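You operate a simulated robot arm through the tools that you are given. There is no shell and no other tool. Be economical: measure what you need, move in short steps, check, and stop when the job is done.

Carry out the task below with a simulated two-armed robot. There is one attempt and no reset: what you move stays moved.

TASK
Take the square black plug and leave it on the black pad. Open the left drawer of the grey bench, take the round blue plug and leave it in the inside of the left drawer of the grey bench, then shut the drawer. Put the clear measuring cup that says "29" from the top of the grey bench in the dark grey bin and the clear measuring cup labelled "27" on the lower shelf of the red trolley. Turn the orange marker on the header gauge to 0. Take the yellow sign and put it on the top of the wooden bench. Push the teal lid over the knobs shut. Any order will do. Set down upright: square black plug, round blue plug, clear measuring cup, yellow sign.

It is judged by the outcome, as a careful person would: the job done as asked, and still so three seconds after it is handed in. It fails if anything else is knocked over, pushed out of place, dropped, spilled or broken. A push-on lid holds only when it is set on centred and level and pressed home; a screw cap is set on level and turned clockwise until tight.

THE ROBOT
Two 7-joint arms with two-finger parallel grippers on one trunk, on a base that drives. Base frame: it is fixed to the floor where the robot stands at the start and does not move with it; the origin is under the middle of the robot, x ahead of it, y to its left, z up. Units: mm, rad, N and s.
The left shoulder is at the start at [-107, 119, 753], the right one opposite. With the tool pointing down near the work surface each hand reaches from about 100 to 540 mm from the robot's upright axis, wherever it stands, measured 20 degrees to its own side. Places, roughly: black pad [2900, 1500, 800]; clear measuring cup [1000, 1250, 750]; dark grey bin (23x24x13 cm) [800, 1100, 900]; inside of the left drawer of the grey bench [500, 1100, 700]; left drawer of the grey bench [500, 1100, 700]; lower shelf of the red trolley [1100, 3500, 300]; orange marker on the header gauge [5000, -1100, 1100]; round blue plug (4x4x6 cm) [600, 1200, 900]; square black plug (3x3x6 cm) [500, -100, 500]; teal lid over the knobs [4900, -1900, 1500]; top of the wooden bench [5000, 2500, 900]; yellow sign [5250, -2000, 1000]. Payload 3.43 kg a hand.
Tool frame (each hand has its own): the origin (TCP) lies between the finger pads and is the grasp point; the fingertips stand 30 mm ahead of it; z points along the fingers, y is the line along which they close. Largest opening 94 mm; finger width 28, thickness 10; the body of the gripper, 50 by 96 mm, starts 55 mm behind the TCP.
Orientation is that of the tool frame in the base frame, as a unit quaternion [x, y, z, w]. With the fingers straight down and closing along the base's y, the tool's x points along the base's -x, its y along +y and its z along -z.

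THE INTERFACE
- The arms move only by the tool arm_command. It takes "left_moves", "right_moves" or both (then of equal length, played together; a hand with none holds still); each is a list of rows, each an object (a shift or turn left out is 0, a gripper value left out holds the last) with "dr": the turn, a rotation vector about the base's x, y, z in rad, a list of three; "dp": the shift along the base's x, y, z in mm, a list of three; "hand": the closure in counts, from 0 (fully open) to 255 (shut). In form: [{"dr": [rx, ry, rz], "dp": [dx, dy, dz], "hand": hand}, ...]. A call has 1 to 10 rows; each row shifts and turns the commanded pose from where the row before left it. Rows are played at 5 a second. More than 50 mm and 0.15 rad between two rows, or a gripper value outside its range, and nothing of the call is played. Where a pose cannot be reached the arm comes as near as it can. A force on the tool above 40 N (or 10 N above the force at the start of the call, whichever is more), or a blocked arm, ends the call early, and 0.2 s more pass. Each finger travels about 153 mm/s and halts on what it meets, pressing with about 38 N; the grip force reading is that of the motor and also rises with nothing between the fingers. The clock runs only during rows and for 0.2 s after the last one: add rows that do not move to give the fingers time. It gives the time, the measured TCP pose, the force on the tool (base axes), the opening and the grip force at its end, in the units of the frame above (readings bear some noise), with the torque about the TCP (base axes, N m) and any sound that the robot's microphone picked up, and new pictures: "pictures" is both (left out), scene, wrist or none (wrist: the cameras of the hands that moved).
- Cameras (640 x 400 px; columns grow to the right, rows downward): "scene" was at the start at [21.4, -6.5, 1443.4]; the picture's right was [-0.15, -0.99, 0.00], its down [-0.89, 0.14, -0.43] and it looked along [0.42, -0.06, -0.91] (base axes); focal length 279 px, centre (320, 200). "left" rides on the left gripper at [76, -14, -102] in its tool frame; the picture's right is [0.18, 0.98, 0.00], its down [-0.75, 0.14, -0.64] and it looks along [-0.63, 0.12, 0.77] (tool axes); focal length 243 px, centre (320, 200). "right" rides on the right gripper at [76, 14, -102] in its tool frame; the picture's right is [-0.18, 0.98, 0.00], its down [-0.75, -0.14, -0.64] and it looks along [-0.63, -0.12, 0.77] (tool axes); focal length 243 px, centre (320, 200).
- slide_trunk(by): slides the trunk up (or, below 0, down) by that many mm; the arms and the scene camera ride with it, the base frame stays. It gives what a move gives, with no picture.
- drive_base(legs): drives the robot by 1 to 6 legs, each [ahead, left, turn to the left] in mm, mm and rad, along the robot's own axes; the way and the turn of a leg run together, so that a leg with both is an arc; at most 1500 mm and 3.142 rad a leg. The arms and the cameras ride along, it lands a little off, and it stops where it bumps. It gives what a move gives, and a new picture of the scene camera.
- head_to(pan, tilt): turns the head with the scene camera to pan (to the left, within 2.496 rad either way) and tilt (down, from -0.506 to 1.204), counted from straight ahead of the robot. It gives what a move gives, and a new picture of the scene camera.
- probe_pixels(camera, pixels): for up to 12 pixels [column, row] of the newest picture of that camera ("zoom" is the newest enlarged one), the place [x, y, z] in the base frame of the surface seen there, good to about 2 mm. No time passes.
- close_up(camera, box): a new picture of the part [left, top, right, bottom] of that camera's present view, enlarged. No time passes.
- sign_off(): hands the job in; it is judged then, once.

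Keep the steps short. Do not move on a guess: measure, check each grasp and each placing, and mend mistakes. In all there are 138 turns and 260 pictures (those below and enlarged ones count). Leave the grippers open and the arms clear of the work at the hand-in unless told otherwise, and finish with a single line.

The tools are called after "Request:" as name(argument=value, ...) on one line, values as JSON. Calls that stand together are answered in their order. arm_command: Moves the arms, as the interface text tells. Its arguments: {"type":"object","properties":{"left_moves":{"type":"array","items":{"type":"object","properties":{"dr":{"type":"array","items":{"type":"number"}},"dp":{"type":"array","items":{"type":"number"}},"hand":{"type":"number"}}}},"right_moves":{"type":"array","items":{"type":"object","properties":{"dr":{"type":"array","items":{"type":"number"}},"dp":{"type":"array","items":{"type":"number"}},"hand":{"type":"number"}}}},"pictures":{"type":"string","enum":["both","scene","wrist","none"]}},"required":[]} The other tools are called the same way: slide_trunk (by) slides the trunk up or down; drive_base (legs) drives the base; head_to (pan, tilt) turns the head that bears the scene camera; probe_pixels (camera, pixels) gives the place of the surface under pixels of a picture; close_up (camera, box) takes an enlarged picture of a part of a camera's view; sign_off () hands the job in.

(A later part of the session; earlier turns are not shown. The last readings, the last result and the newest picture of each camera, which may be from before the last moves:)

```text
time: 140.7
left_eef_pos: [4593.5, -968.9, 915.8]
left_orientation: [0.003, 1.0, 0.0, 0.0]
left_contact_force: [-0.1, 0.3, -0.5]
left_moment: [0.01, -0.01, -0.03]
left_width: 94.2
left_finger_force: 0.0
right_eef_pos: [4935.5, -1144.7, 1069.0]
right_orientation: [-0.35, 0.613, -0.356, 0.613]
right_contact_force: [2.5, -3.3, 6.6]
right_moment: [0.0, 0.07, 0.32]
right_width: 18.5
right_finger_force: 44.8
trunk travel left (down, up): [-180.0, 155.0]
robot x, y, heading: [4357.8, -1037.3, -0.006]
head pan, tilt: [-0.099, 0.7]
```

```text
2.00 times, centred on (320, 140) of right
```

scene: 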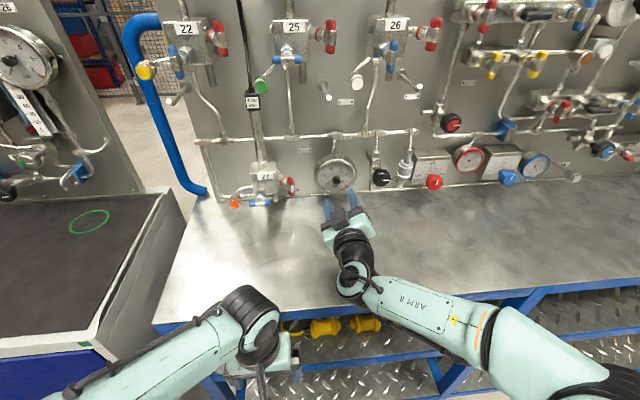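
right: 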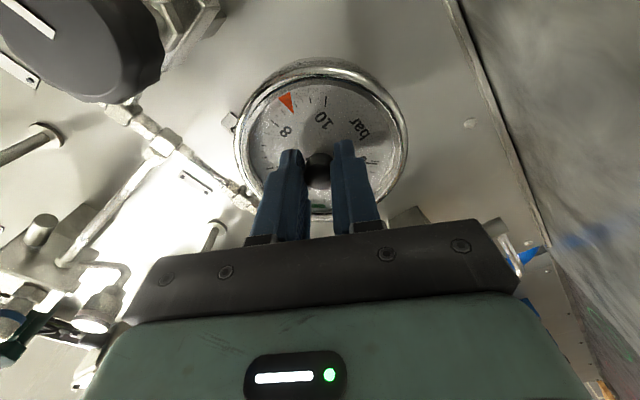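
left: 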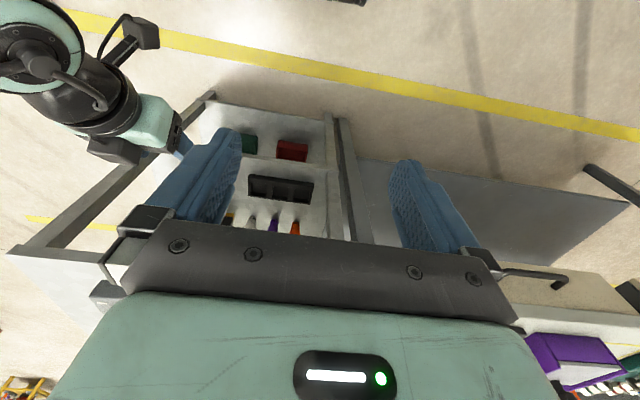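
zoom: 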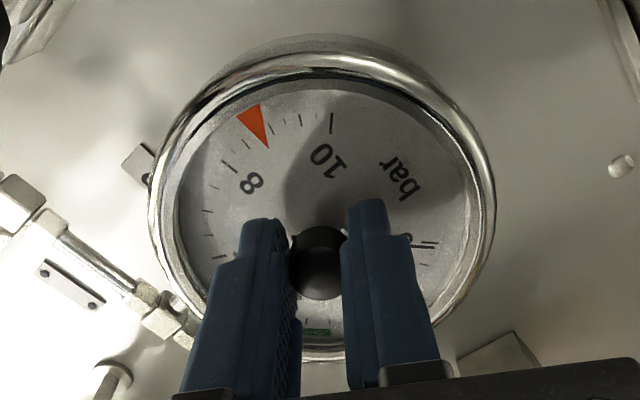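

Counter-clockwise works: the marker is at about 8.7. I continue -30° in this stroke.

Request:
arm_command(right_moves=[{"dr": [-0.14, 0, 0]}, {"dr": [-0.14, 0, 0]}, {"dr": [-0.14, 0, 0]}, {"dr": [-0.14, 0, 0]}, {}], pictures="wrist")

```text
time: 141.9
left_eef_pos: [4594.4, -967.8, 915.5]
left_orientation: [0.003, 1.0, 0.0, 0.0]
left_contact_force: [-0.2, 0.5, -0.6]
left_moment: [0.04, 0.01, -0.01]
left_width: 93.7
left_finger_force: 0.0
right_eef_pos: [4934.8, -1146.6, 1069.3]
right_orientation: [0.505, -0.49, 0.512, -0.493]
right_contact_force: [6.2, -3.5, 15.3]
right_moment: [0.01, 0.13, 0.36]
right_width: 18.4
right_finger_force: 45.2
trunk travel left (down, up): [-180.0, 155.0]
robot x, y, heading: [4358.1, -1038.3, -0.008]
head pan, tilt: [-0.099, 0.7]
```

right: 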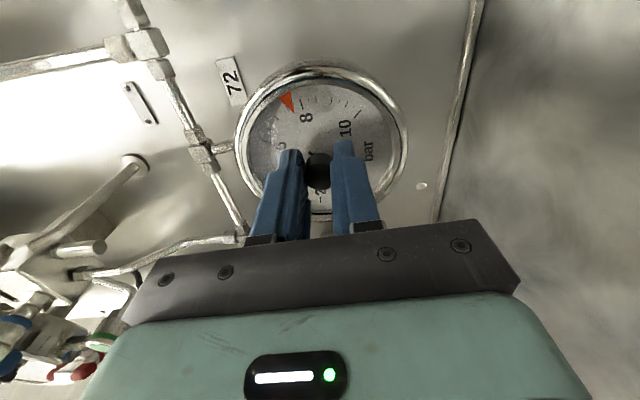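

At -92° roll the marker reads about 7.5. I continue a bit further, nudging up 2 mm to relieve the side force.

Request:
arm_command(right_moves=[{"dp": [0, 0, 2]}, {"dr": [-0.14, 0, 0]}, {"dr": [-0.14, 0, 0]}, {"dr": [-0.14, 0, 0]}, {"dr": [-0.14, 0, 0]}, {"dr": [-0.14, 0, 0]}, {}], pictures="wrist")

```text
time: 143.5
left_eef_pos: [4595.1, -967.1, 915.6]
left_orientation: [0.004, 1.0, 0.0, 0.001]
left_contact_force: [0.4, 0.4, 0.5]
left_moment: [-0.02, 0.01, -0.04]
left_width: 93.8
left_finger_force: 0.1
right_eef_pos: [4935.0, -1144.7, 1071.3]
right_orientation: [0.643, -0.287, 0.648, -0.289]
right_contact_force: [3.8, -3.8, 13.6]
right_moment: [0.0, 0.11, -0.04]
right_width: 18.7
right_finger_force: 44.7
trunk travel left (down, up): [-180.0, 155.0]
robot x, y, heading: [4360.8, -1036.8, -0.006]
head pan, tilt: [-0.099, 0.7]
```

right: 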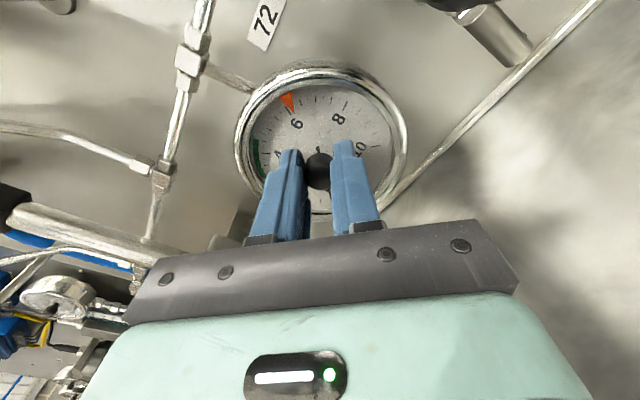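

Marker at about 5.9. I continue.

Request:
arm_command(right_moves=[{"dp": [0, 0, 2]}, {"dr": [-0.14, 0, 0]}, {"dr": [-0.14, 0, 0]}, {"dr": [-0.14, 0, 0]}, {"dr": [-0.14, 0, 0]}, {"dr": [-0.14, 0, 0]}, {"dr": [-0.14, 0, 0]}, {}], pictures="wrist")

```text
time: 145.3
left_eef_pos: [4594.3, -966.6, 915.1]
left_orientation: [0.004, 1.0, 0.001, 0.001]
left_contact_force: [0.3, -1.0, -0.5]
left_moment: [-0.01, 0.01, 0.01]
left_width: 94.0
left_finger_force: 0.1
right_eef_pos: [4934.6, -1144.0, 1072.7]
right_orientation: [0.706, 0.003, 0.709, -0.001]
right_contact_force: [3.4, 2.9, 8.9]
right_moment: [0.04, 0.33, -0.25]
right_width: 18.5
right_finger_force: 45.1
trunk travel left (down, up): [-180.0, 155.0]
robot x, y, heading: [4361.1, -1036.7, -0.008]
head pan, tilt: [-0.099, 0.7]
```

right: 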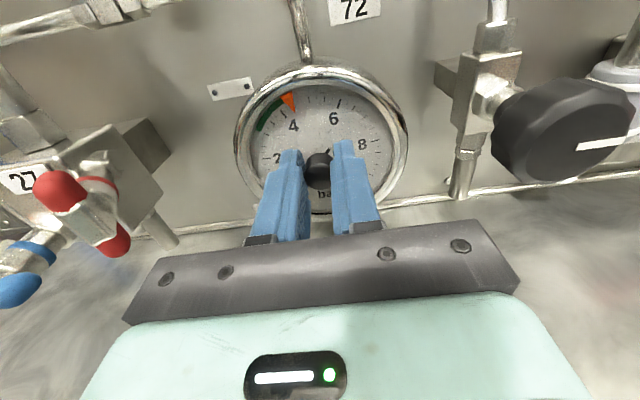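

Marker at about 4.1 at -180° roll. I go on until the arm's limit.

Request:
arm_command(right_moves=[{"dr": [-0.14, 0, 0]}, {"dr": [-0.14, 0, 0]}, {"dr": [-0.14, 0, 0]}, {"dr": [-0.14, 0, 0]}, {"dr": [-0.14, 0, 0]}, {}], pictures="wrist")

```text
time: 146.7
left_eef_pos: [4593.9, -965.6, 915.2]
left_orientation: [0.004, 1.0, 0.001, 0.001]
left_contact_force: [-0.2, 0.9, 0.1]
left_moment: [-0.01, -0.01, -0.02]
left_width: 94.0
left_finger_force: 0.0
right_eef_pos: [4935.1, -1141.3, 1070.9]
right_orientation: [0.663, 0.246, 0.664, 0.241]
right_contact_force: [-3.6, 9.7, 3.2]
right_moment: [0.0, 0.27, -0.62]
right_width: 18.2
right_finger_force: 44.7
trunk travel left (down, up): [-180.0, 155.0]
robot x, y, heading: [4359.0, -1036.5, -0.002]
head pan, tilt: [-0.099, 0.7]
```

right: 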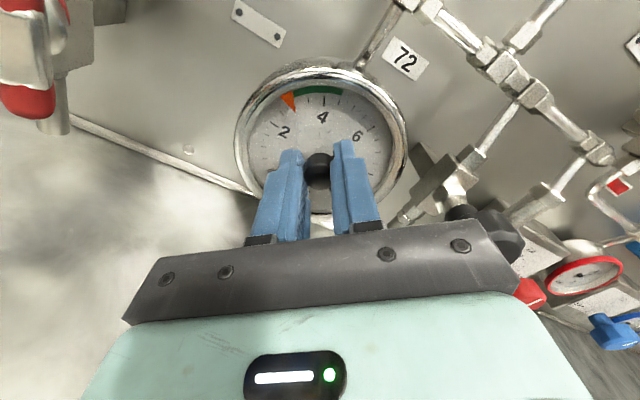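

Marker at about 2.6. Continuing, with a small side correction.

Request:
arm_command(right_moves=[{"dp": [0, 1, 0]}, {"dr": [-0.14, 0, 0]}, {"dr": [-0.14, 0, 0]}, {"dr": [-0.14, 0, 0]}, {"dr": [-0.14, 0, 0]}, {"dr": [-0.14, 0, 0]}, {}], pictures="wrist")

Request:
close_up(camera="right", box=[224, 40, 416, 240])

```text
time: 148.3
left_eef_pos: [4593.6, -966.8, 915.6]
left_orientation: [0.003, 1.0, -0.001, 0.0]
left_contact_force: [0.1, 0.4, 0.2]
left_moment: [-0.01, 0.03, 0.0]
left_width: 94.0
left_finger_force: 0.0
right_eef_pos: [4935.5, -1141.2, 1070.9]
right_orientation: [0.54, 0.462, 0.539, 0.452]
right_contact_force: [-9.9, 14.1, -11.4]
right_moment: [0.01, -0.23, -0.66]
right_width: 18.4
right_finger_force: 44.5
trunk travel left (down, up): [-180.0, 155.0]
robot x, y, heading: [4359.6, -1034.1, -0.003]
head pan, tilt: [-0.099, 0.7]
```

right: 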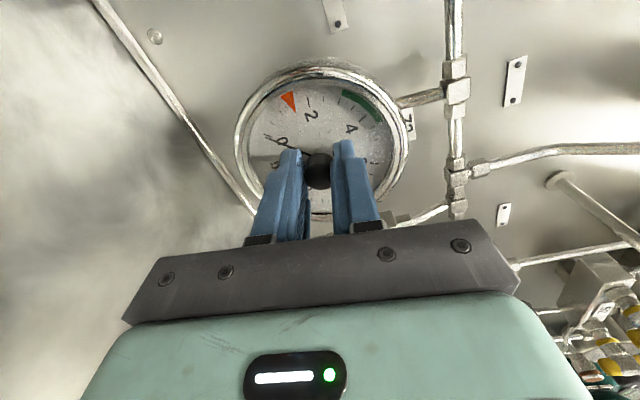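

```text
2.00 times, centred on (320, 140) of right
```

zoom: 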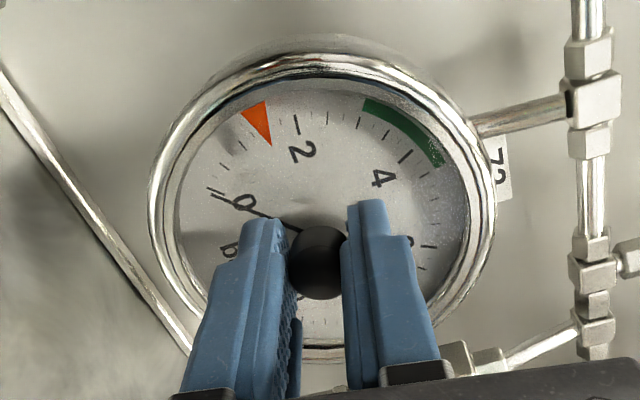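

Marker at about 1.5, so 40° remains. I relieve the side load by slightly moving the command and finish turning 0.70 rad.

Request:
arm_command(right_moves=[{"dp": [-1, 1.5, -2]}, {"dr": [-0.14, 0, 0]}, {"dr": [-0.14, 0, 0]}, {"dr": [-0.14, 0, 0]}, {"dr": [-0.14, 0, 0]}, {"dr": [-0.12, 0, 0]}, {}], pictures="wrist")

Request:
close_up(camera="right", box=[224, 40, 416, 240])

```text
time: 149.9
left_eef_pos: [4594.8, -968.1, 915.5]
left_orientation: [0.003, 1.0, 0.0, 0.0]
left_contact_force: [0.7, 0.7, 0.7]
left_moment: [-0.01, 0.01, -0.02]
left_width: 93.9
left_finger_force: 0.1
right_eef_pos: [4935.6, -1142.3, 1069.4]
right_orientation: [0.358, 0.613, 0.355, 0.608]
right_contact_force: [-2.6, 8.8, -13.8]
right_moment: [0.0, -0.54, -0.24]
right_width: 18.3
right_finger_force: 45.0
trunk travel left (down, up): [-180.0, 155.0]
robot x, y, heading: [4357.0, -1034.6, -0.002]
head pan, tilt: [-0.099, 0.7]
```

right: 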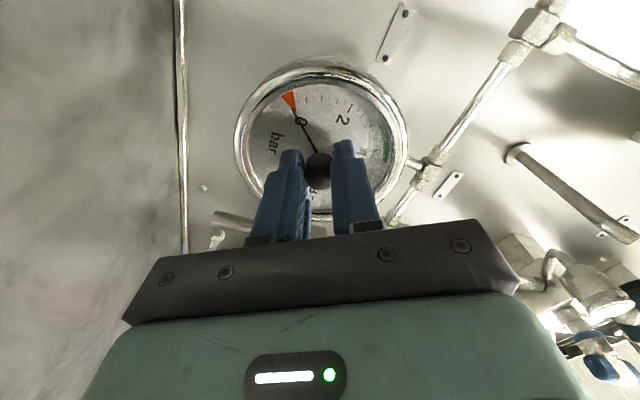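

```text
2.00 times, centred on (320, 140) of right
```

zoom: 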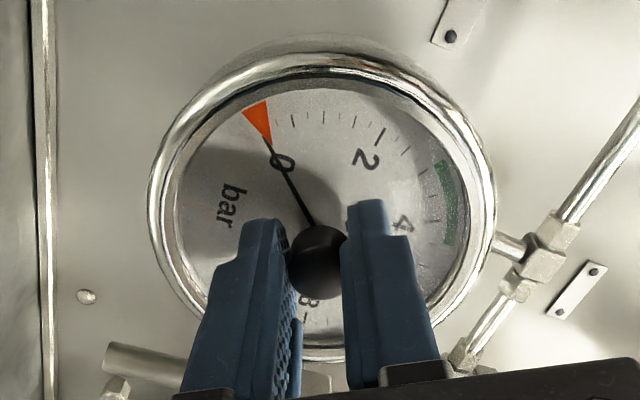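

The marker points to 0, in line with the needle. I open, withdraw and check.

Request:
arm_command(right_moves=[{"hand": 120}, {}, {"dp": [-25, 0, 3]}, {"dp": [-30, 0, 5]}, {"dp": [-30, 0, 5]}, {}], pictures="wrist")

Request:
close_up(camera="right", box=[220, 10, 420, 180])

```text
time: 151.3
left_eef_pos: [4595.3, -967.3, 915.8]
left_orientation: [0.003, 1.0, 0.0, 0.0]
left_contact_force: [-0.6, -0.1, -0.5]
left_moment: [0.0, 0.04, 0.03]
left_width: 93.9
left_finger_force: 0.1
right_eef_pos: [4851.1, -1141.3, 1084.5]
right_orientation: [0.359, 0.612, 0.356, 0.608]
right_contact_force: [-0.4, 0.6, -0.1]
right_moment: [0.02, -0.02, 0.0]
right_width: 49.8
right_finger_force: 0.0
trunk travel left (down, up): [-180.0, 155.0]
robot x, y, heading: [4355.4, -1035.6, -0.007]
head pan, tilt: [-0.099, 0.7]
```

right: 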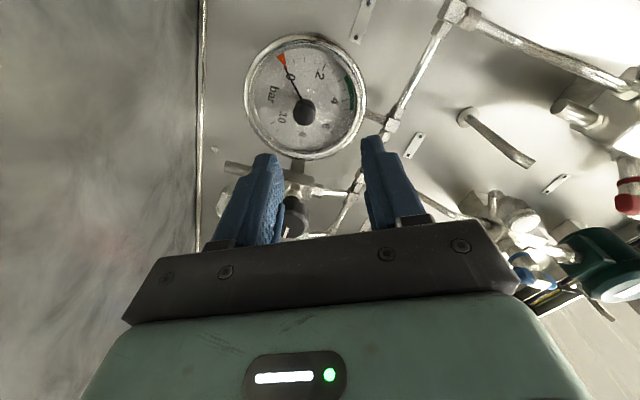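

```text
2.35 times, centred on (320, 95) of right
```

zoom: 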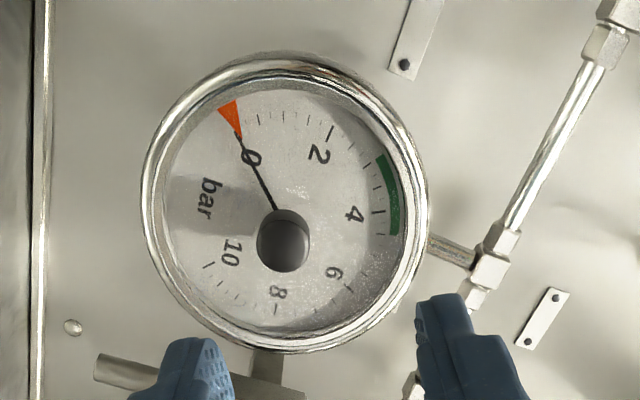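

Request:
close_up(camera="right", box=[250, 30, 345, 120])

```text
4.44 times, centred on (298, 75) of right
```

zoom: 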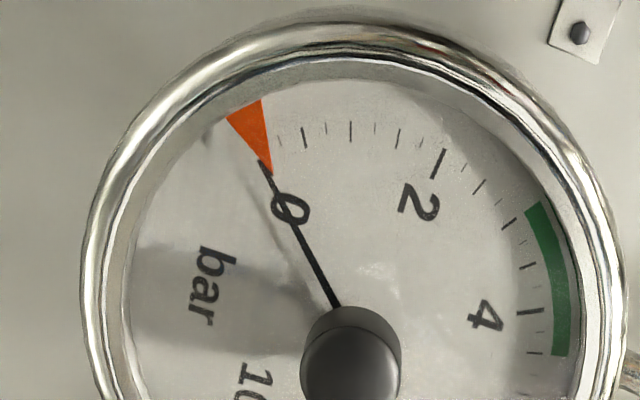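

The marker is at 0. Next, the teal lid. I back off, move right along the panel and look at it closer.

Request:
drive_base(legs=[[-200, 0, 0], [0, -800, 0]])

Request:
slide_trunk(by=155)

Request:
head_to(pan=-0.1, tilt=0.2)

Request:
close_up(camera="scene", box=[240, 120, 440, 270])

```text
time: 159.9
left_eef_pos: [4385.9, -1775.8, 914.1]
left_orientation: [0.004, 1.0, 0.0, 0.0]
left_contact_force: [0.4, 1.3, 0.0]
left_moment: [-0.01, 0.0, 0.0]
left_width: 93.8
left_finger_force: 0.1
right_eef_pos: [4643.2, -1948.6, 1084.3]
right_orientation: [0.359, 0.612, 0.357, 0.608]
right_contact_force: [-0.2, 0.0, 0.0]
right_moment: [-0.01, 0.0, 0.01]
right_width: 49.6
right_finger_force: 0.0
trunk travel left (down, up): [-180.0, 155.0]
robot x, y, heading: [4148.7, -1838.2, -0.012]
head pan, tilt: [-0.099, 0.7]
```

scene: 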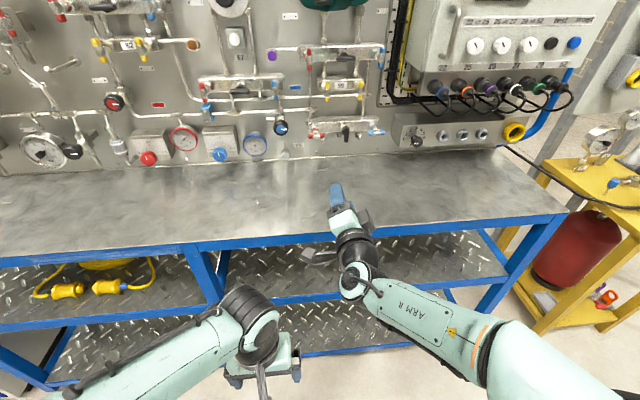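

```text
time: 161.7
left_eef_pos: [4385.8, -1775.0, 1069.8]
left_orientation: [0.004, 1.0, 0.0, -0.001]
left_contact_force: [-0.5, 0.2, -0.8]
left_moment: [-0.03, 0.02, -0.01]
left_width: 94.0
left_finger_force: 0.1
right_eef_pos: [4643.0, -1948.0, 1238.1]
right_orientation: [0.359, 0.612, 0.356, 0.608]
right_contact_force: [-0.1, -0.1, -0.2]
right_moment: [-0.01, 0.02, 0.01]
right_width: 49.6
right_finger_force: 0.0
trunk travel left (down, up): [-335.0, 0.0]
robot x, y, heading: [4148.3, -1841.7, -0.009]
head pan, tilt: [-0.099, 0.7]
```

```text
time: 162.7
left_eef_pos: [4386.1, -1773.8, 1071.3]
left_orientation: [0.004, 1.0, 0.001, 0.0]
left_contact_force: [-0.8, -0.4, 0.1]
left_moment: [0.0, 0.0, -0.04]
left_width: 94.1
left_finger_force: 0.1
right_eef_pos: [4642.0, -1947.8, 1239.4]
right_orientation: [0.359, 0.612, 0.357, 0.608]
right_contact_force: [-0.2, 0.5, -0.6]
right_moment: [0.04, 0.01, -0.04]
right_width: 49.6
right_finger_force: 0.1
trunk travel left (down, up): [-335.0, 0.0]
robot x, y, heading: [4149.4, -1839.9, -0.006]
head pan, tilt: [-0.099, 0.201]
```

scene: 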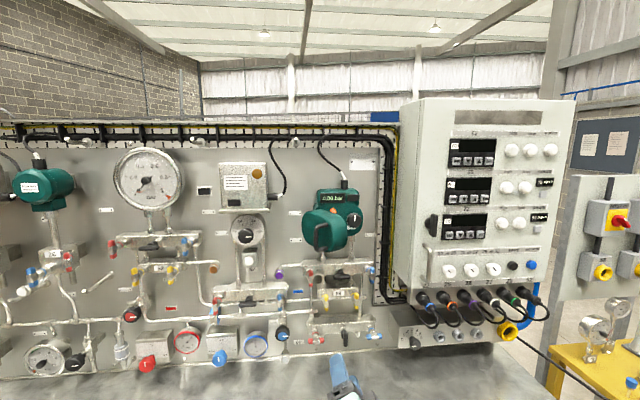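

```text
2.67 times, centred on (340, 195) of scene
```

zoom: 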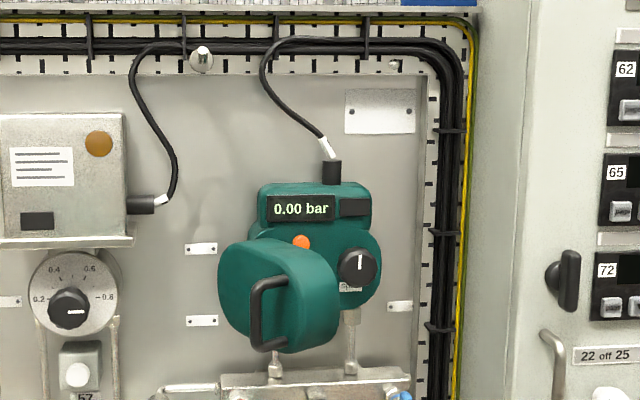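

The lid is hinged on its left and swung out, showing the knobs on the right. I probe its geometry.

Request:
probe_pixels(camera="zoom", pixels=[[225, 290], [240, 290], [257, 320], [275, 280], [310, 290], [330, 300], [355, 268], [300, 242], [365, 300], [262, 345], [280, 255], [290, 345]])

Request:
probe_pixels(camera="scene", pixels=[[248, 235], [250, 262], [290, 270], [315, 268], [375, 255], [410, 225], [432, 250], [390, 285], [375, 270], [278, 272]])

Request:
close_up(camera="scene", box=[290, 180, 390, 260])

```text
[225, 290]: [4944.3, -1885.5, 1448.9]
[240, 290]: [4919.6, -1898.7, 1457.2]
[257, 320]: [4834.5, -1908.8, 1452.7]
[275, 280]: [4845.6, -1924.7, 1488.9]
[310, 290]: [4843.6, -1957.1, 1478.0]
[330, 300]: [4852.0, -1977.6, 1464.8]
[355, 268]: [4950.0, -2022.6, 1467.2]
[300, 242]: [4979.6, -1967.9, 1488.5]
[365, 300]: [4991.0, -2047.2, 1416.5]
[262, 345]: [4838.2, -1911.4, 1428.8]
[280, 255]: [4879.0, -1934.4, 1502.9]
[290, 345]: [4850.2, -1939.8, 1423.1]
```

```text
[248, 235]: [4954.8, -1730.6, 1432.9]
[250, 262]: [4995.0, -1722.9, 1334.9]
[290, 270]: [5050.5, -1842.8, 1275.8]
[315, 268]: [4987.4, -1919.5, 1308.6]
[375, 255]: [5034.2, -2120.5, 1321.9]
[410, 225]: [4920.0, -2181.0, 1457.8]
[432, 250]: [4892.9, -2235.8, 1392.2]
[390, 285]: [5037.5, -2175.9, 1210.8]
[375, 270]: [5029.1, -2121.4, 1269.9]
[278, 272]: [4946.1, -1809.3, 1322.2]
```

```text
5.00 times, centred on (340, 220) of scene
```

zoom: 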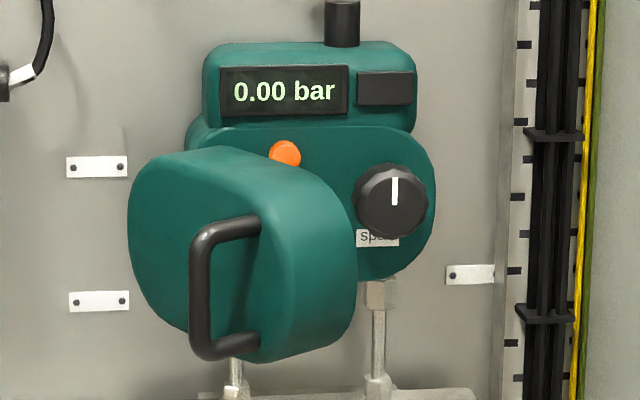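

Lid open about 60°, hinge near [4985,-1880], handle at about [4835,-1909,1455]. I close the right fist, raise it to the lid's height left of the handle, and drive closer.

Request:
arm_command(right_moves=[{"dp": [0, 14, 37], "hand": 255}, {"dp": [0, 14, 37]}, {"dp": [0, 14, 37]}, {"dp": [0, 14, 37]}, {"dp": [0, 14, 37]}, {"dp": [0, 14, 31]}, {}], pictures="none")

Request:
drive_base(legs=[[160, 0, 0]])

```text
time: 164.3
left_eef_pos: [4385.8, -1776.1, 1069.5]
left_orientation: [0.004, 1.0, 0.001, 0.0]
left_contact_force: [-0.1, 0.9, -0.3]
left_moment: [0.04, -0.01, 0.02]
left_width: 93.8
left_finger_force: 0.1
right_eef_pos: [4646.3, -1876.9, 1454.5]
right_orientation: [0.368, 0.608, 0.36, 0.604]
right_contact_force: [-0.2, -0.2, 1.1]
right_moment: [0.03, 0.04, -0.01]
right_width: 0.0
right_finger_force: 32.7
trunk travel left (down, up): [-335.0, 0.0]
robot x, y, heading: [4150.0, -1837.6, -0.008]
head pan, tilt: [-0.099, 0.201]
```

```text
time: 165.7
left_eef_pos: [4544.9, -1776.2, 1069.7]
left_orientation: [0.005, 1.0, 0.0, 0.0]
left_contact_force: [-0.6, 1.0, 0.0]
left_moment: [0.0, -0.04, -0.01]
left_width: 93.8
left_finger_force: 0.1
right_eef_pos: [4803.1, -1877.2, 1453.0]
right_orientation: [0.369, 0.608, 0.357, 0.606]
right_contact_force: [-0.4, -0.3, -0.6]
right_moment: [0.03, 0.04, -0.01]
right_width: 0.1
right_finger_force: 32.9
trunk travel left (down, up): [-335.0, 0.0]
robot x, y, heading: [4306.0, -1841.4, -0.014]
head pan, tilt: [-0.099, 0.201]
```

scene: 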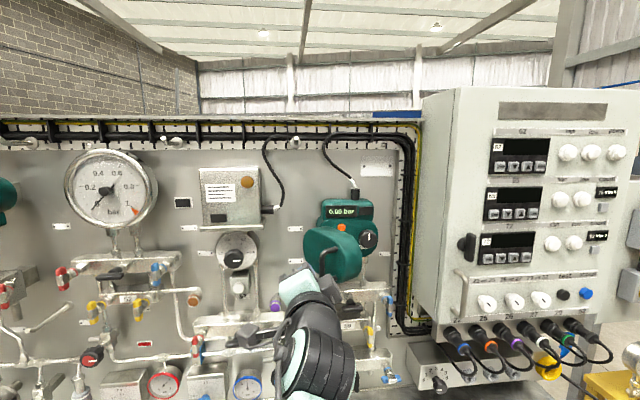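

The fist is just left of the handle. I advance 35 mm beside it, then sweep right (-y).

Request:
arm_command(right_moves=[{"dp": [18, 0, 0]}, {"dp": [17, 0, 0]}, {"dp": [0, -20, 0]}, {"dp": [3, -20, 0]}, {"dp": [6, -20, 0]}, {}], pictures="scene")

Request:
close_up(camera="scene", box=[260, 180, 400, 290])

```text
time: 167.1
left_eef_pos: [4544.7, -1775.9, 1068.4]
left_orientation: [0.005, 1.0, 0.001, 0.0]
left_contact_force: [-0.3, -0.3, 0.9]
left_moment: [-0.04, -0.04, 0.01]
left_width: 93.9
left_finger_force: 0.1
right_eef_pos: [4849.4, -1936.4, 1453.4]
right_orientation: [0.368, 0.608, 0.358, 0.606]
right_contact_force: [-0.2, -0.5, 0.1]
right_moment: [0.01, -0.02, -0.01]
right_width: 0.0
right_finger_force: 33.3
trunk travel left (down, up): [-335.0, 0.0]
robot x, y, heading: [4308.0, -1837.2, -0.011]
head pan, tilt: [-0.099, 0.201]
```

scene: 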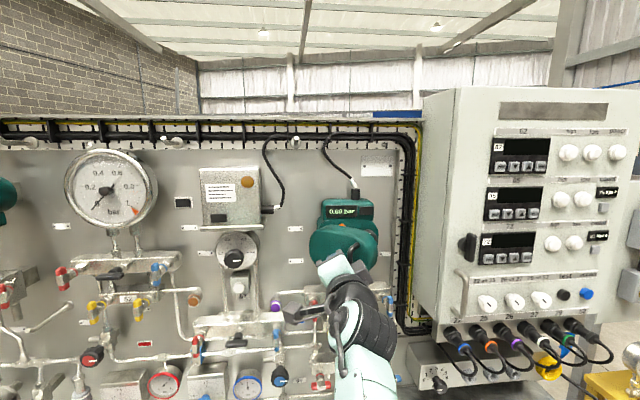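

```text
3.64 times, centred on (330, 235) of scene
```

zoom: 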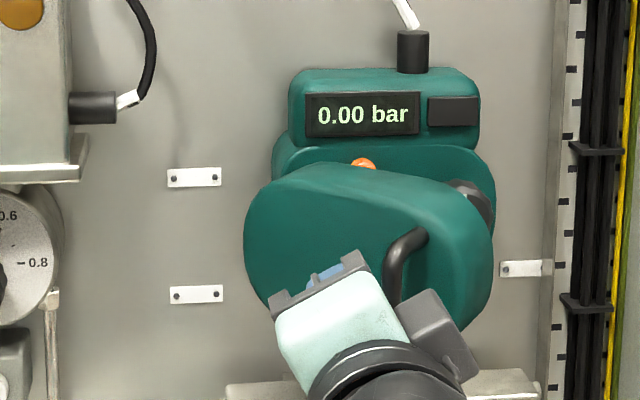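

The lid is swinging shut. I continue right and forward.

Request:
arm_command(right_moves=[{"dp": [8, -18, 0]}, {"dp": [10, -14, 0]}, {"dp": [12, -8, 0]}, {"dp": [10, 0, 0]}, {}], pictures="scene")

Request:
close_up(camera="scene", box=[260, 180, 400, 290])

```text
time: 168.3
left_eef_pos: [4545.3, -1776.3, 1069.8]
left_orientation: [0.005, 1.0, 0.0, 0.0]
left_contact_force: [-0.5, 0.5, 0.3]
left_moment: [-0.02, -0.02, 0.0]
left_width: 94.1
left_finger_force: 0.1
right_eef_pos: [4889.5, -1977.2, 1454.0]
right_orientation: [0.368, 0.608, 0.357, 0.606]
right_contact_force: [-0.3, 0.0, -0.1]
right_moment: [0.0, -0.01, 0.04]
right_width: 0.0
right_finger_force: 33.1
trunk travel left (down, up): [-335.0, 0.0]
robot x, y, heading: [4308.2, -1840.3, -0.01]
head pan, tilt: [-0.099, 0.201]
```

scene: 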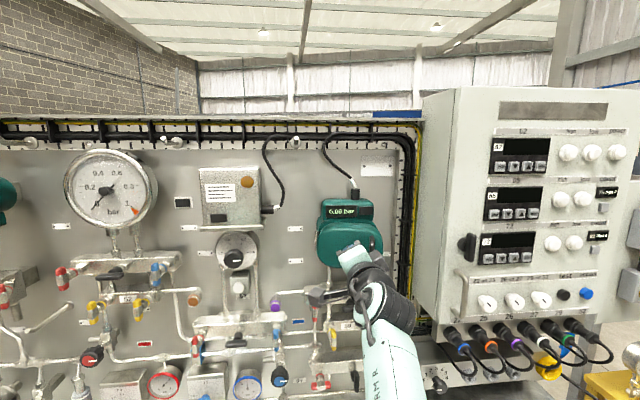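

```text
3.64 times, centred on (330, 235) of scene
```

zoom: 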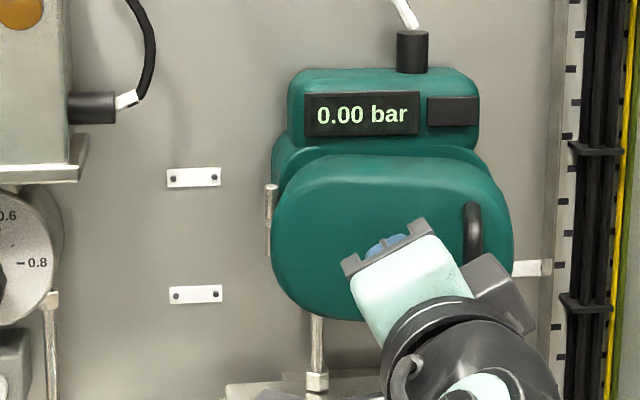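

Nearly shut. I push straight in (+x) in small steps until it resists.

Request:
arm_command(right_moves=[{"dp": [8, 0, 0]}, {"dp": [8, 0, 0]}, {"dp": [6, 0, 0]}, {"dp": [5, 0, 0]}, {"dp": [5, 0, 0]}, {}], pictures="scene")

Request:
close_up(camera="scene", box=[260, 180, 400, 290])

```text
time: 169.6
left_eef_pos: [4538.2, -1776.2, 1072.0]
left_orientation: [0.006, 1.0, 0.0, 0.003]
left_contact_force: [0.3, 0.4, -0.3]
left_moment: [-0.02, 0.01, -0.01]
left_width: 94.3
left_finger_force: 0.0
right_eef_pos: [4913.9, -1977.6, 1454.9]
right_orientation: [0.369, 0.61, 0.357, 0.604]
right_contact_force: [-36.2, -0.2, -11.9]
right_moment: [-0.04, 0.34, 0.27]
right_width: 0.2
right_finger_force: 32.2
trunk travel left (down, up): [-335.0, 0.0]
robot x, y, heading: [4305.0, -1841.6, -0.014]
head pan, tilt: [-0.099, 0.201]
stopped in row 6 (right hand): the force on the tool passed its limit at 45 N (the readings are from after the stop); the commanded pose is now the measured one
```

scene: 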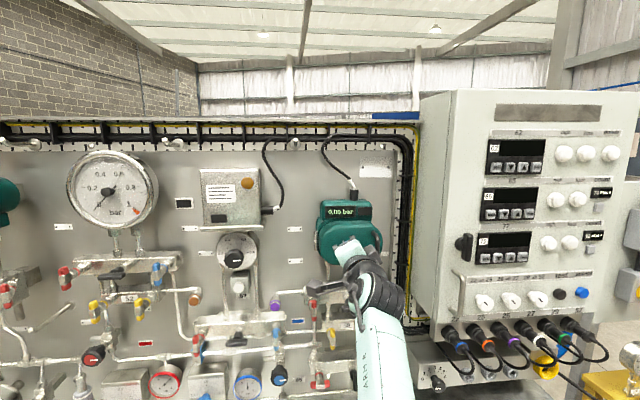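

```text
3.64 times, centred on (330, 235) of scene
```

zoom: 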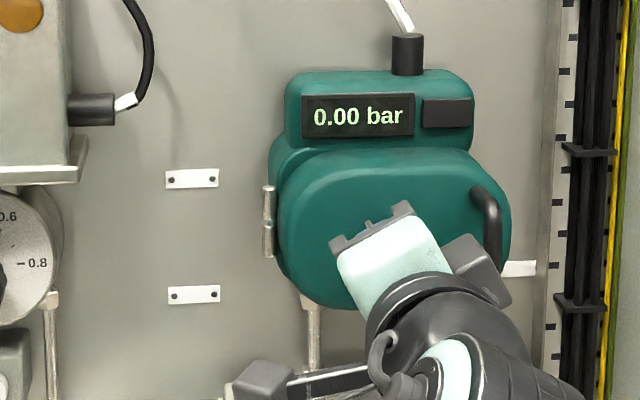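

It reached a firm stop. I retract and verify.

Request:
arm_command(right_moves=[{"dp": [-25, 0, 0]}, {"dp": [-40, 0, 0]}, {"dp": [-40, 0, -10]}, {}], pictures="none")

Request:
drive_base(legs=[[-250, 250, 0.01]])

Request:
close_up(camera="scene", box=[330, 150, 470, 260])

```text
time: 170.6
left_eef_pos: [4545.2, -1776.6, 1070.8]
left_orientation: [0.006, 1.0, 0.0, 0.0]
left_contact_force: [-0.4, 0.0, -0.2]
left_moment: [0.02, 0.06, 0.01]
left_width: 93.9
left_finger_force: 0.1
right_eef_pos: [4814.8, -1978.7, 1440.8]
right_orientation: [0.369, 0.61, 0.356, 0.604]
right_contact_force: [0.0, 0.6, -0.4]
right_moment: [-0.01, -0.01, 0.01]
right_width: 0.2
right_finger_force: 33.3
trunk travel left (down, up): [-335.0, 0.0]
robot x, y, heading: [4308.9, -1841.0, -0.011]
head pan, tilt: [-0.099, 0.201]
```

```text
time: 173.4
left_eef_pos: [4292.0, -1521.8, 1070.0]
left_orientation: [0.0, 1.0, 0.0, -0.001]
left_contact_force: [0.5, 0.3, 0.0]
left_moment: [0.02, 0.03, -0.03]
left_width: 93.9
left_finger_force: 0.0
right_eef_pos: [4565.4, -1721.7, 1440.9]
right_orientation: [0.366, 0.613, 0.359, 0.601]
right_contact_force: [1.1, 0.1, 0.4]
right_moment: [0.02, 0.03, 0.02]
right_width: 0.0
right_finger_force: 33.3
trunk travel left (down, up): [-335.0, 0.0]
robot x, y, heading: [4056.6, -1593.2, 0.003]
head pan, tilt: [-0.099, 0.201]
```

scene: 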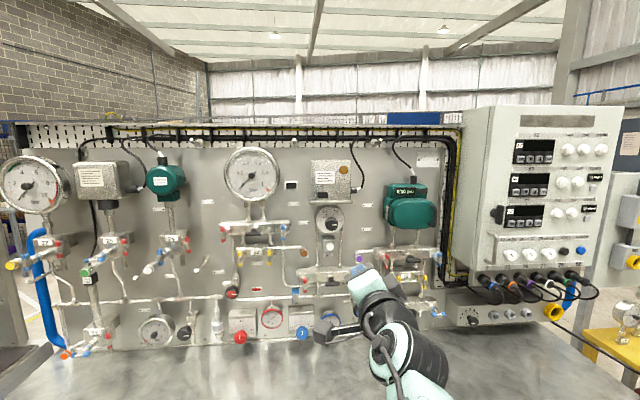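

```text
3.64 times, centred on (400, 205) of scene
```

zoom: 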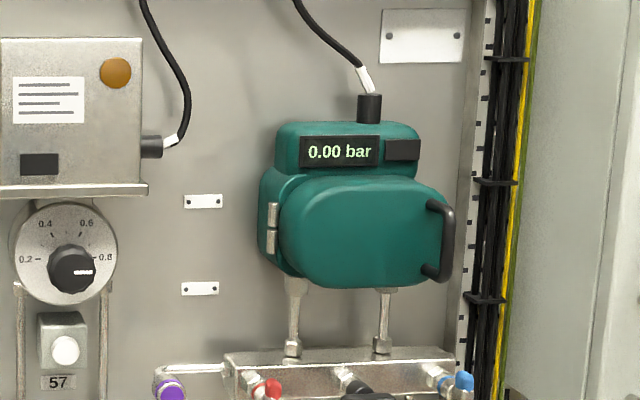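

The lid is shut. Now for the yellow sign: I move right along the aisle and look past the panel's right end.

Request:
drive_base(legs=[[-200, -1100, 0]])

Request:
head_to(pan=0.0, tilt=0.35)

```text
time: 183.3
left_eef_pos: [4093.0, -2620.0, 1069.9]
left_orientation: [0.0, 1.0, 0.0, 0.0]
left_contact_force: [0.0, -1.0, -0.7]
left_moment: [0.0, 0.01, -0.01]
left_width: 94.1
left_finger_force: 0.1
right_eef_pos: [4365.5, -2820.2, 1441.8]
right_orientation: [0.365, 0.613, 0.36, 0.602]
right_contact_force: [-0.1, -0.6, 0.0]
right_moment: [-0.01, 0.0, -0.03]
right_width: 0.0
right_finger_force: 33.0
trunk travel left (down, up): [-335.0, 0.0]
robot x, y, heading: [3856.1, -2688.1, -0.003]
head pan, tilt: [-0.099, 0.201]
```

scene: 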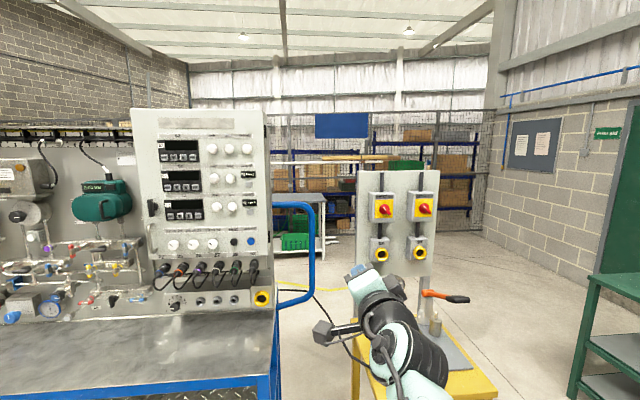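

```text
time: 184.0
left_eef_pos: [4092.1, -2619.8, 1070.4]
left_orientation: [0.0, 1.0, 0.0, 0.0]
left_contact_force: [-0.4, 0.1, 0.3]
left_moment: [0.02, -0.01, 0.0]
left_width: 94.2
left_finger_force: 0.1
right_eef_pos: [4366.5, -2818.2, 1442.5]
right_orientation: [0.365, 0.612, 0.361, 0.602]
right_contact_force: [0.5, 0.4, 0.4]
right_moment: [-0.02, -0.02, -0.02]
right_width: 0.0
right_finger_force: 32.7
trunk travel left (down, up): [-335.0, 0.0]
robot x, y, heading: [3859.4, -2687.6, 0.0]
head pan, tilt: [0.0, 0.351]
```

scene: 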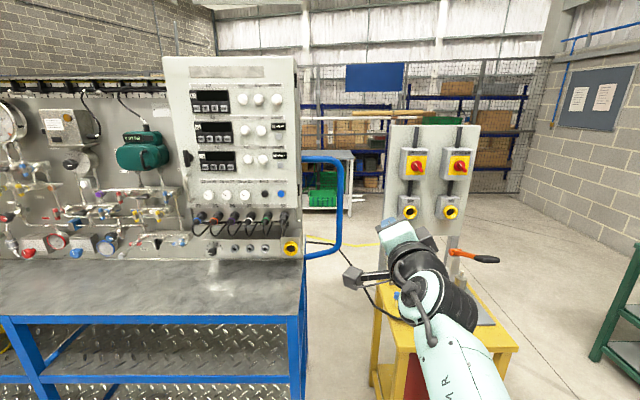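

Request:
probe_pixels(camera="scene", pixels=[[303, 300], [340, 200], [385, 330], [375, 370], [510, 350], [600, 345], [390, 190], [480, 170], [345, 280], [330, 260], [345, 190], [450, 210]])

Request:
close_up(camera="scene", box=[290, 90, 530, 260])

```text
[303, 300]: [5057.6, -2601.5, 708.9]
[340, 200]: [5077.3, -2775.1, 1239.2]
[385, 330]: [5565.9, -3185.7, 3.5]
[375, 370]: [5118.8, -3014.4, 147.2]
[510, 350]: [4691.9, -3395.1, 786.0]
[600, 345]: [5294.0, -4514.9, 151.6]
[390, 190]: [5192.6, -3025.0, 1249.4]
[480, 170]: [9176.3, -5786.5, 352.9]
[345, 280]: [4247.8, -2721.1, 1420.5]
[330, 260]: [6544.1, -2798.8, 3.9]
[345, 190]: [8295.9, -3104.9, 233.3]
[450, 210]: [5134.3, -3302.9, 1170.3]
```

```text
2.35 times, centred on (410, 175) of scene
```

zoom: 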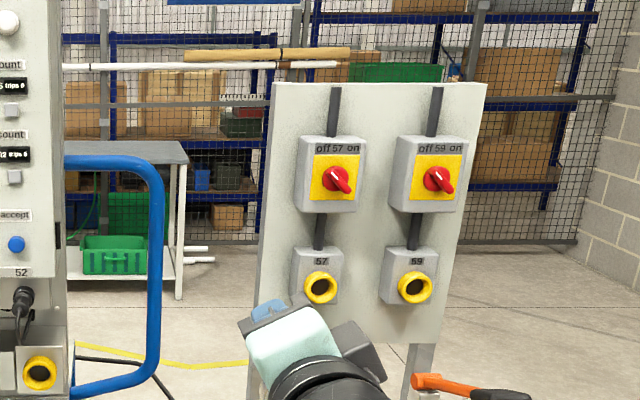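

Behind the panel lies open floor. The yellow stand spans y -3000 to -3400. I check the gap on its right before going around.

Request:
head_to(pan=-0.7, tilt=0.45)

Request:
probe_pixels(camera="scene", pixels=[[100, 330], [200, 300], [250, 270], [300, 250], [330, 230], [350, 250], [330, 270], [320, 300], [280, 230], [400, 250], [305, 200], [260, 300]])

```text
time: 185.1
left_eef_pos: [4092.8, -2619.4, 1070.9]
left_orientation: [0.001, 1.0, 0.0, 0.0]
left_contact_force: [-0.3, 1.3, -0.8]
left_moment: [0.0, 0.04, 0.0]
left_width: 94.0
left_finger_force: 0.0
right_eef_pos: [4366.4, -2818.8, 1442.1]
right_orientation: [0.366, 0.612, 0.36, 0.602]
right_contact_force: [0.2, 0.0, 0.0]
right_moment: [0.01, 0.03, 0.04]
right_width: 0.0
right_finger_force: 33.3
trunk travel left (down, up): [-335.0, 0.0]
robot x, y, heading: [3856.4, -2694.7, -0.003]
head pan, tilt: [-0.7, 0.45]
```

scene: 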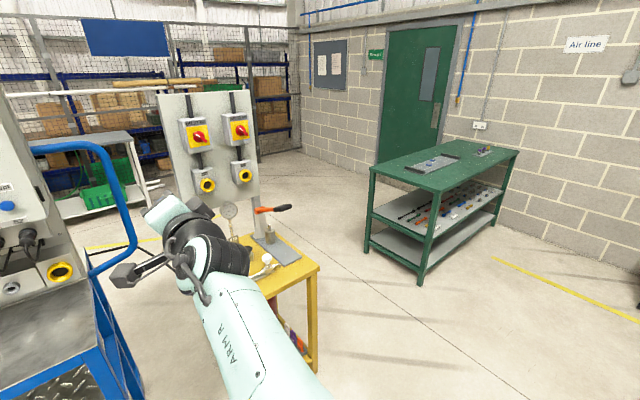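

```text
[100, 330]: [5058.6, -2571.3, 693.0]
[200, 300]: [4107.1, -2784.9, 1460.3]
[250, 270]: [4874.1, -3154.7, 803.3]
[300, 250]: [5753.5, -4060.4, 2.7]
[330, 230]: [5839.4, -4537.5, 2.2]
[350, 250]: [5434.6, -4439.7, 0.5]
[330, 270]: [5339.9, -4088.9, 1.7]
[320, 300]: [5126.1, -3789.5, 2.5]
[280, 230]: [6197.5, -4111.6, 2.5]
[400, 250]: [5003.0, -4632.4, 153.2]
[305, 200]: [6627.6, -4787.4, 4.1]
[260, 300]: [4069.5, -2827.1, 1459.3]
```

The corridor between the stand (-3400) and the green table (-4450) is wide enough. I drive round through y≈-3920.

Request:
drive_base(legs=[[0, -1230, 0], [1500, 0, 0], [500, 0, 0]])

Request:
head_to(pan=1.6, tilt=0.35)

```text
time: 205.7
left_eef_pos: [6060.8, -3880.3, 1069.1]
left_orientation: [0.001, 1.0, 0.0, 0.0]
left_contact_force: [-0.1, -0.7, -1.2]
left_moment: [-0.02, 0.01, 0.01]
left_width: 94.2
left_finger_force: 0.0
right_eef_pos: [6331.5, -4081.6, 1441.3]
right_orientation: [0.367, 0.612, 0.359, 0.602]
right_contact_force: [0.6, 0.1, -0.1]
right_moment: [0.02, 0.0, 0.0]
right_width: 0.1
right_finger_force: 33.3
trunk travel left (down, up): [-335.0, 0.0]
robot x, y, heading: [5823.2, -3949.2, -0.003]
head pan, tilt: [-0.7, 0.45]
```

scene: 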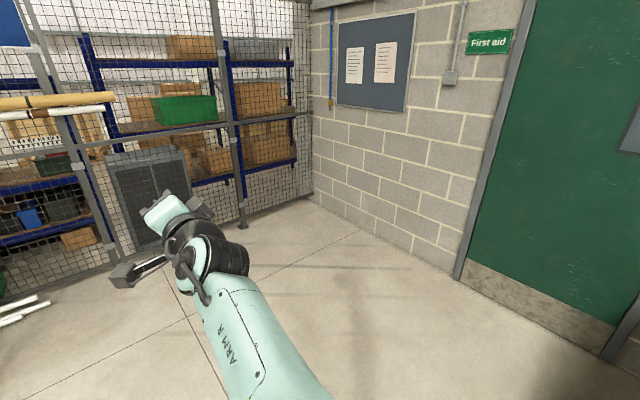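

```text
time: 207.9
left_eef_pos: [6060.4, -3880.9, 1070.5]
left_orientation: [0.002, 1.0, -0.001, -0.001]
left_contact_force: [0.3, -0.6, -0.8]
left_moment: [0.02, 0.02, 0.03]
left_width: 94.0
left_finger_force: 0.1
right_eef_pos: [6333.1, -4081.3, 1442.3]
right_orientation: [0.367, 0.612, 0.358, 0.603]
right_contact_force: [0.5, 0.1, 0.5]
right_moment: [-0.01, 0.0, -0.04]
right_width: 0.1
right_finger_force: 32.7
trunk travel left (down, up): [-335.0, 0.0]
robot x, y, heading: [5827.6, -3948.6, -0.003]
head pan, tilt: [1.6, 0.351]
```

scene: 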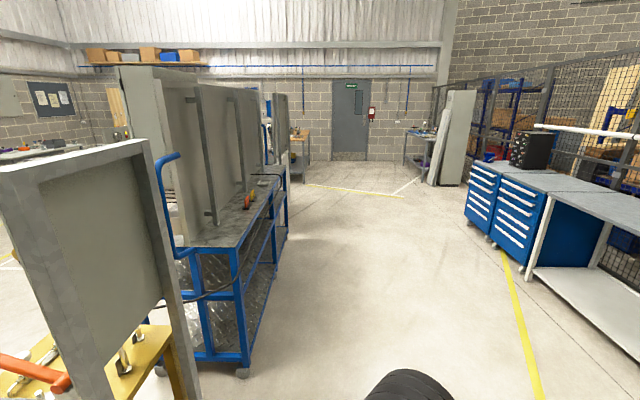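

There it is: a yellow object at about (247,200) on the back ledge of the blue table.

Request:
close_up(camera="scene", box=[200, 150, 300, 250])

Request:
probe_pixels(camera="scene", pixels=[[248, 195], [247, 203], [240, 240], [235, 260], [270, 200], [200, 235], [245, 370], [470, 240], [530, 270], [285, 235], [243, 205]])

```text
4.00 times, centred on (250, 200) of scene
```

zoom: 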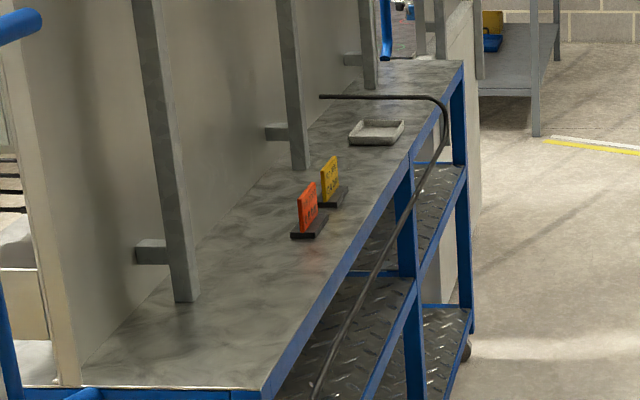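

```text
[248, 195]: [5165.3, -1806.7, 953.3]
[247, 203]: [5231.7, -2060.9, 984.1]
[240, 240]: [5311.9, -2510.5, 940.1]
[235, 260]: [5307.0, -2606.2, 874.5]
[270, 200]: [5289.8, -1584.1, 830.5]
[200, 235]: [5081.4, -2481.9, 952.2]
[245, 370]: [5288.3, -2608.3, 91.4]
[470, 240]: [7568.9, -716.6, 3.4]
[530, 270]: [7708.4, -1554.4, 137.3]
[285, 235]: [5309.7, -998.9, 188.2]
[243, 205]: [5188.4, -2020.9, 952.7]
```

An orange and a yellow sign, each a plate on a black foot, stand near the ledge edge, and a black cable arches past them. I drive alongside and turn to face -x.

Request:
drive_base(legs=[[150, 1500, 0], [0, 500, 0], [0, 0, 3.141]])

Request:
head_to(pan=0.0, tilt=0.6)

Request:
close_up(camera="scene", box=[200, 130, 440, 280])

```text
refused: leg 1 is longer than a leg can be; nothing moved
```

```text
time: 209.5
left_eef_pos: [6060.8, -3881.2, 1070.3]
left_orientation: [0.002, 1.0, 0.0, 0.0]
left_contact_force: [-0.9, -0.7, 0.1]
left_moment: [-0.01, 0.02, 0.02]
left_width: 93.9
left_finger_force: 0.1
right_eef_pos: [6332.4, -4081.7, 1442.4]
right_orientation: [0.367, 0.611, 0.359, 0.602]
right_contact_force: [0.1, 0.1, 1.0]
right_moment: [-0.01, 0.02, 0.02]
right_width: 0.1
right_finger_force: 33.3
trunk travel left (down, up): [-335.0, 0.0]
robot x, y, heading: [5826.5, -3949.4, -0.0]
head pan, tilt: [0.0, 0.6]
```

scene: 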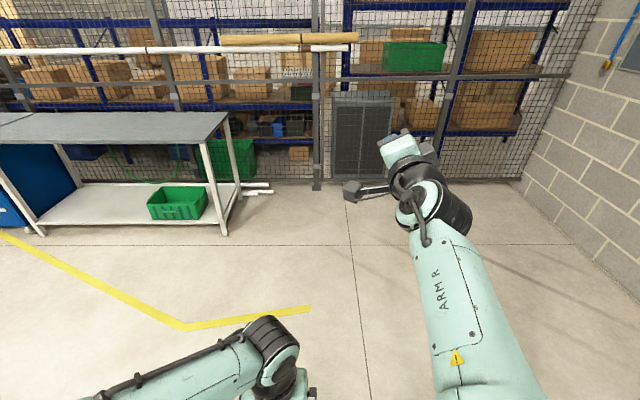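

```text
2.67 times, centred on (320, 205) of scene
```

zoom: 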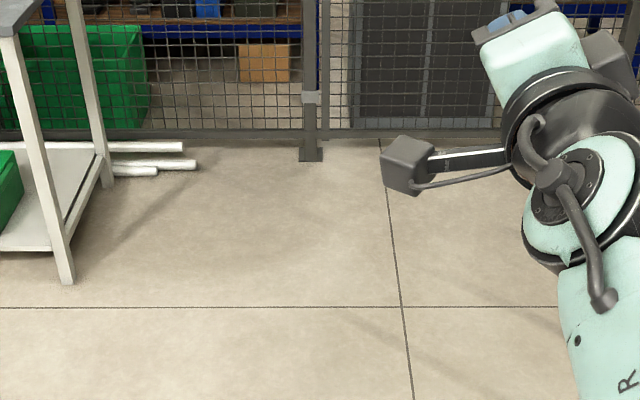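

The first leg was too long, so nothing moved. I drive again with shorter legs.

Request:
drive_base(legs=[[100, 1200, 0], [0, 850, 0], [0, 0, 3.141]])

Request:
close_up(camera="scene", box=[200, 130, 440, 280])

```text
time: 235.0
left_eef_pos: [5718.1, -1959.8, 1069.8]
left_orientation: [1.0, -0.028, 0.0, 0.0]
left_contact_force: [-0.2, -0.1, 0.7]
left_moment: [0.0, 0.03, 0.01]
left_width: 93.9
left_finger_force: 0.0
right_eef_pos: [5457.5, -1746.9, 1441.4]
right_orientation: [-0.602, 0.383, 0.612, -0.342]
right_contact_force: [-0.2, -0.7, 0.3]
right_moment: [-0.02, 0.0, -0.01]
right_width: 0.0
right_finger_force: 33.3
trunk travel left (down, up): [-335.0, 0.0]
robot x, y, heading: [5959.4, -1903.6, 3.085]
head pan, tilt: [0.0, 0.6]
```

scene: 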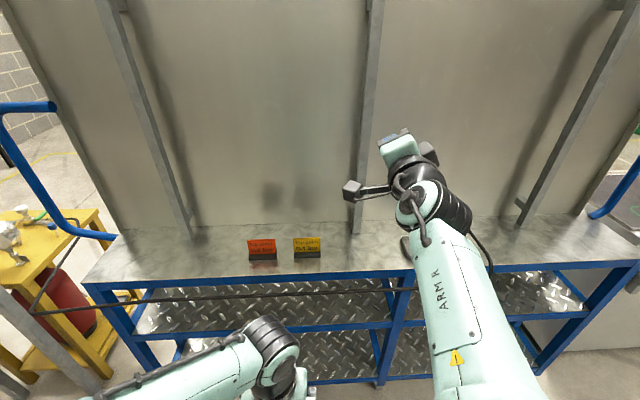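

```text
2.67 times, centred on (320, 205) of scene
```

zoom: 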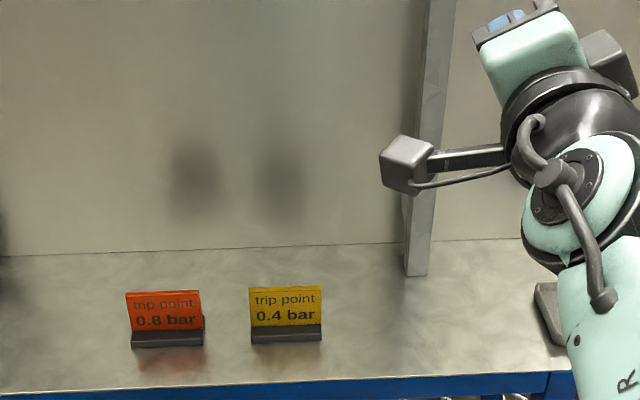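

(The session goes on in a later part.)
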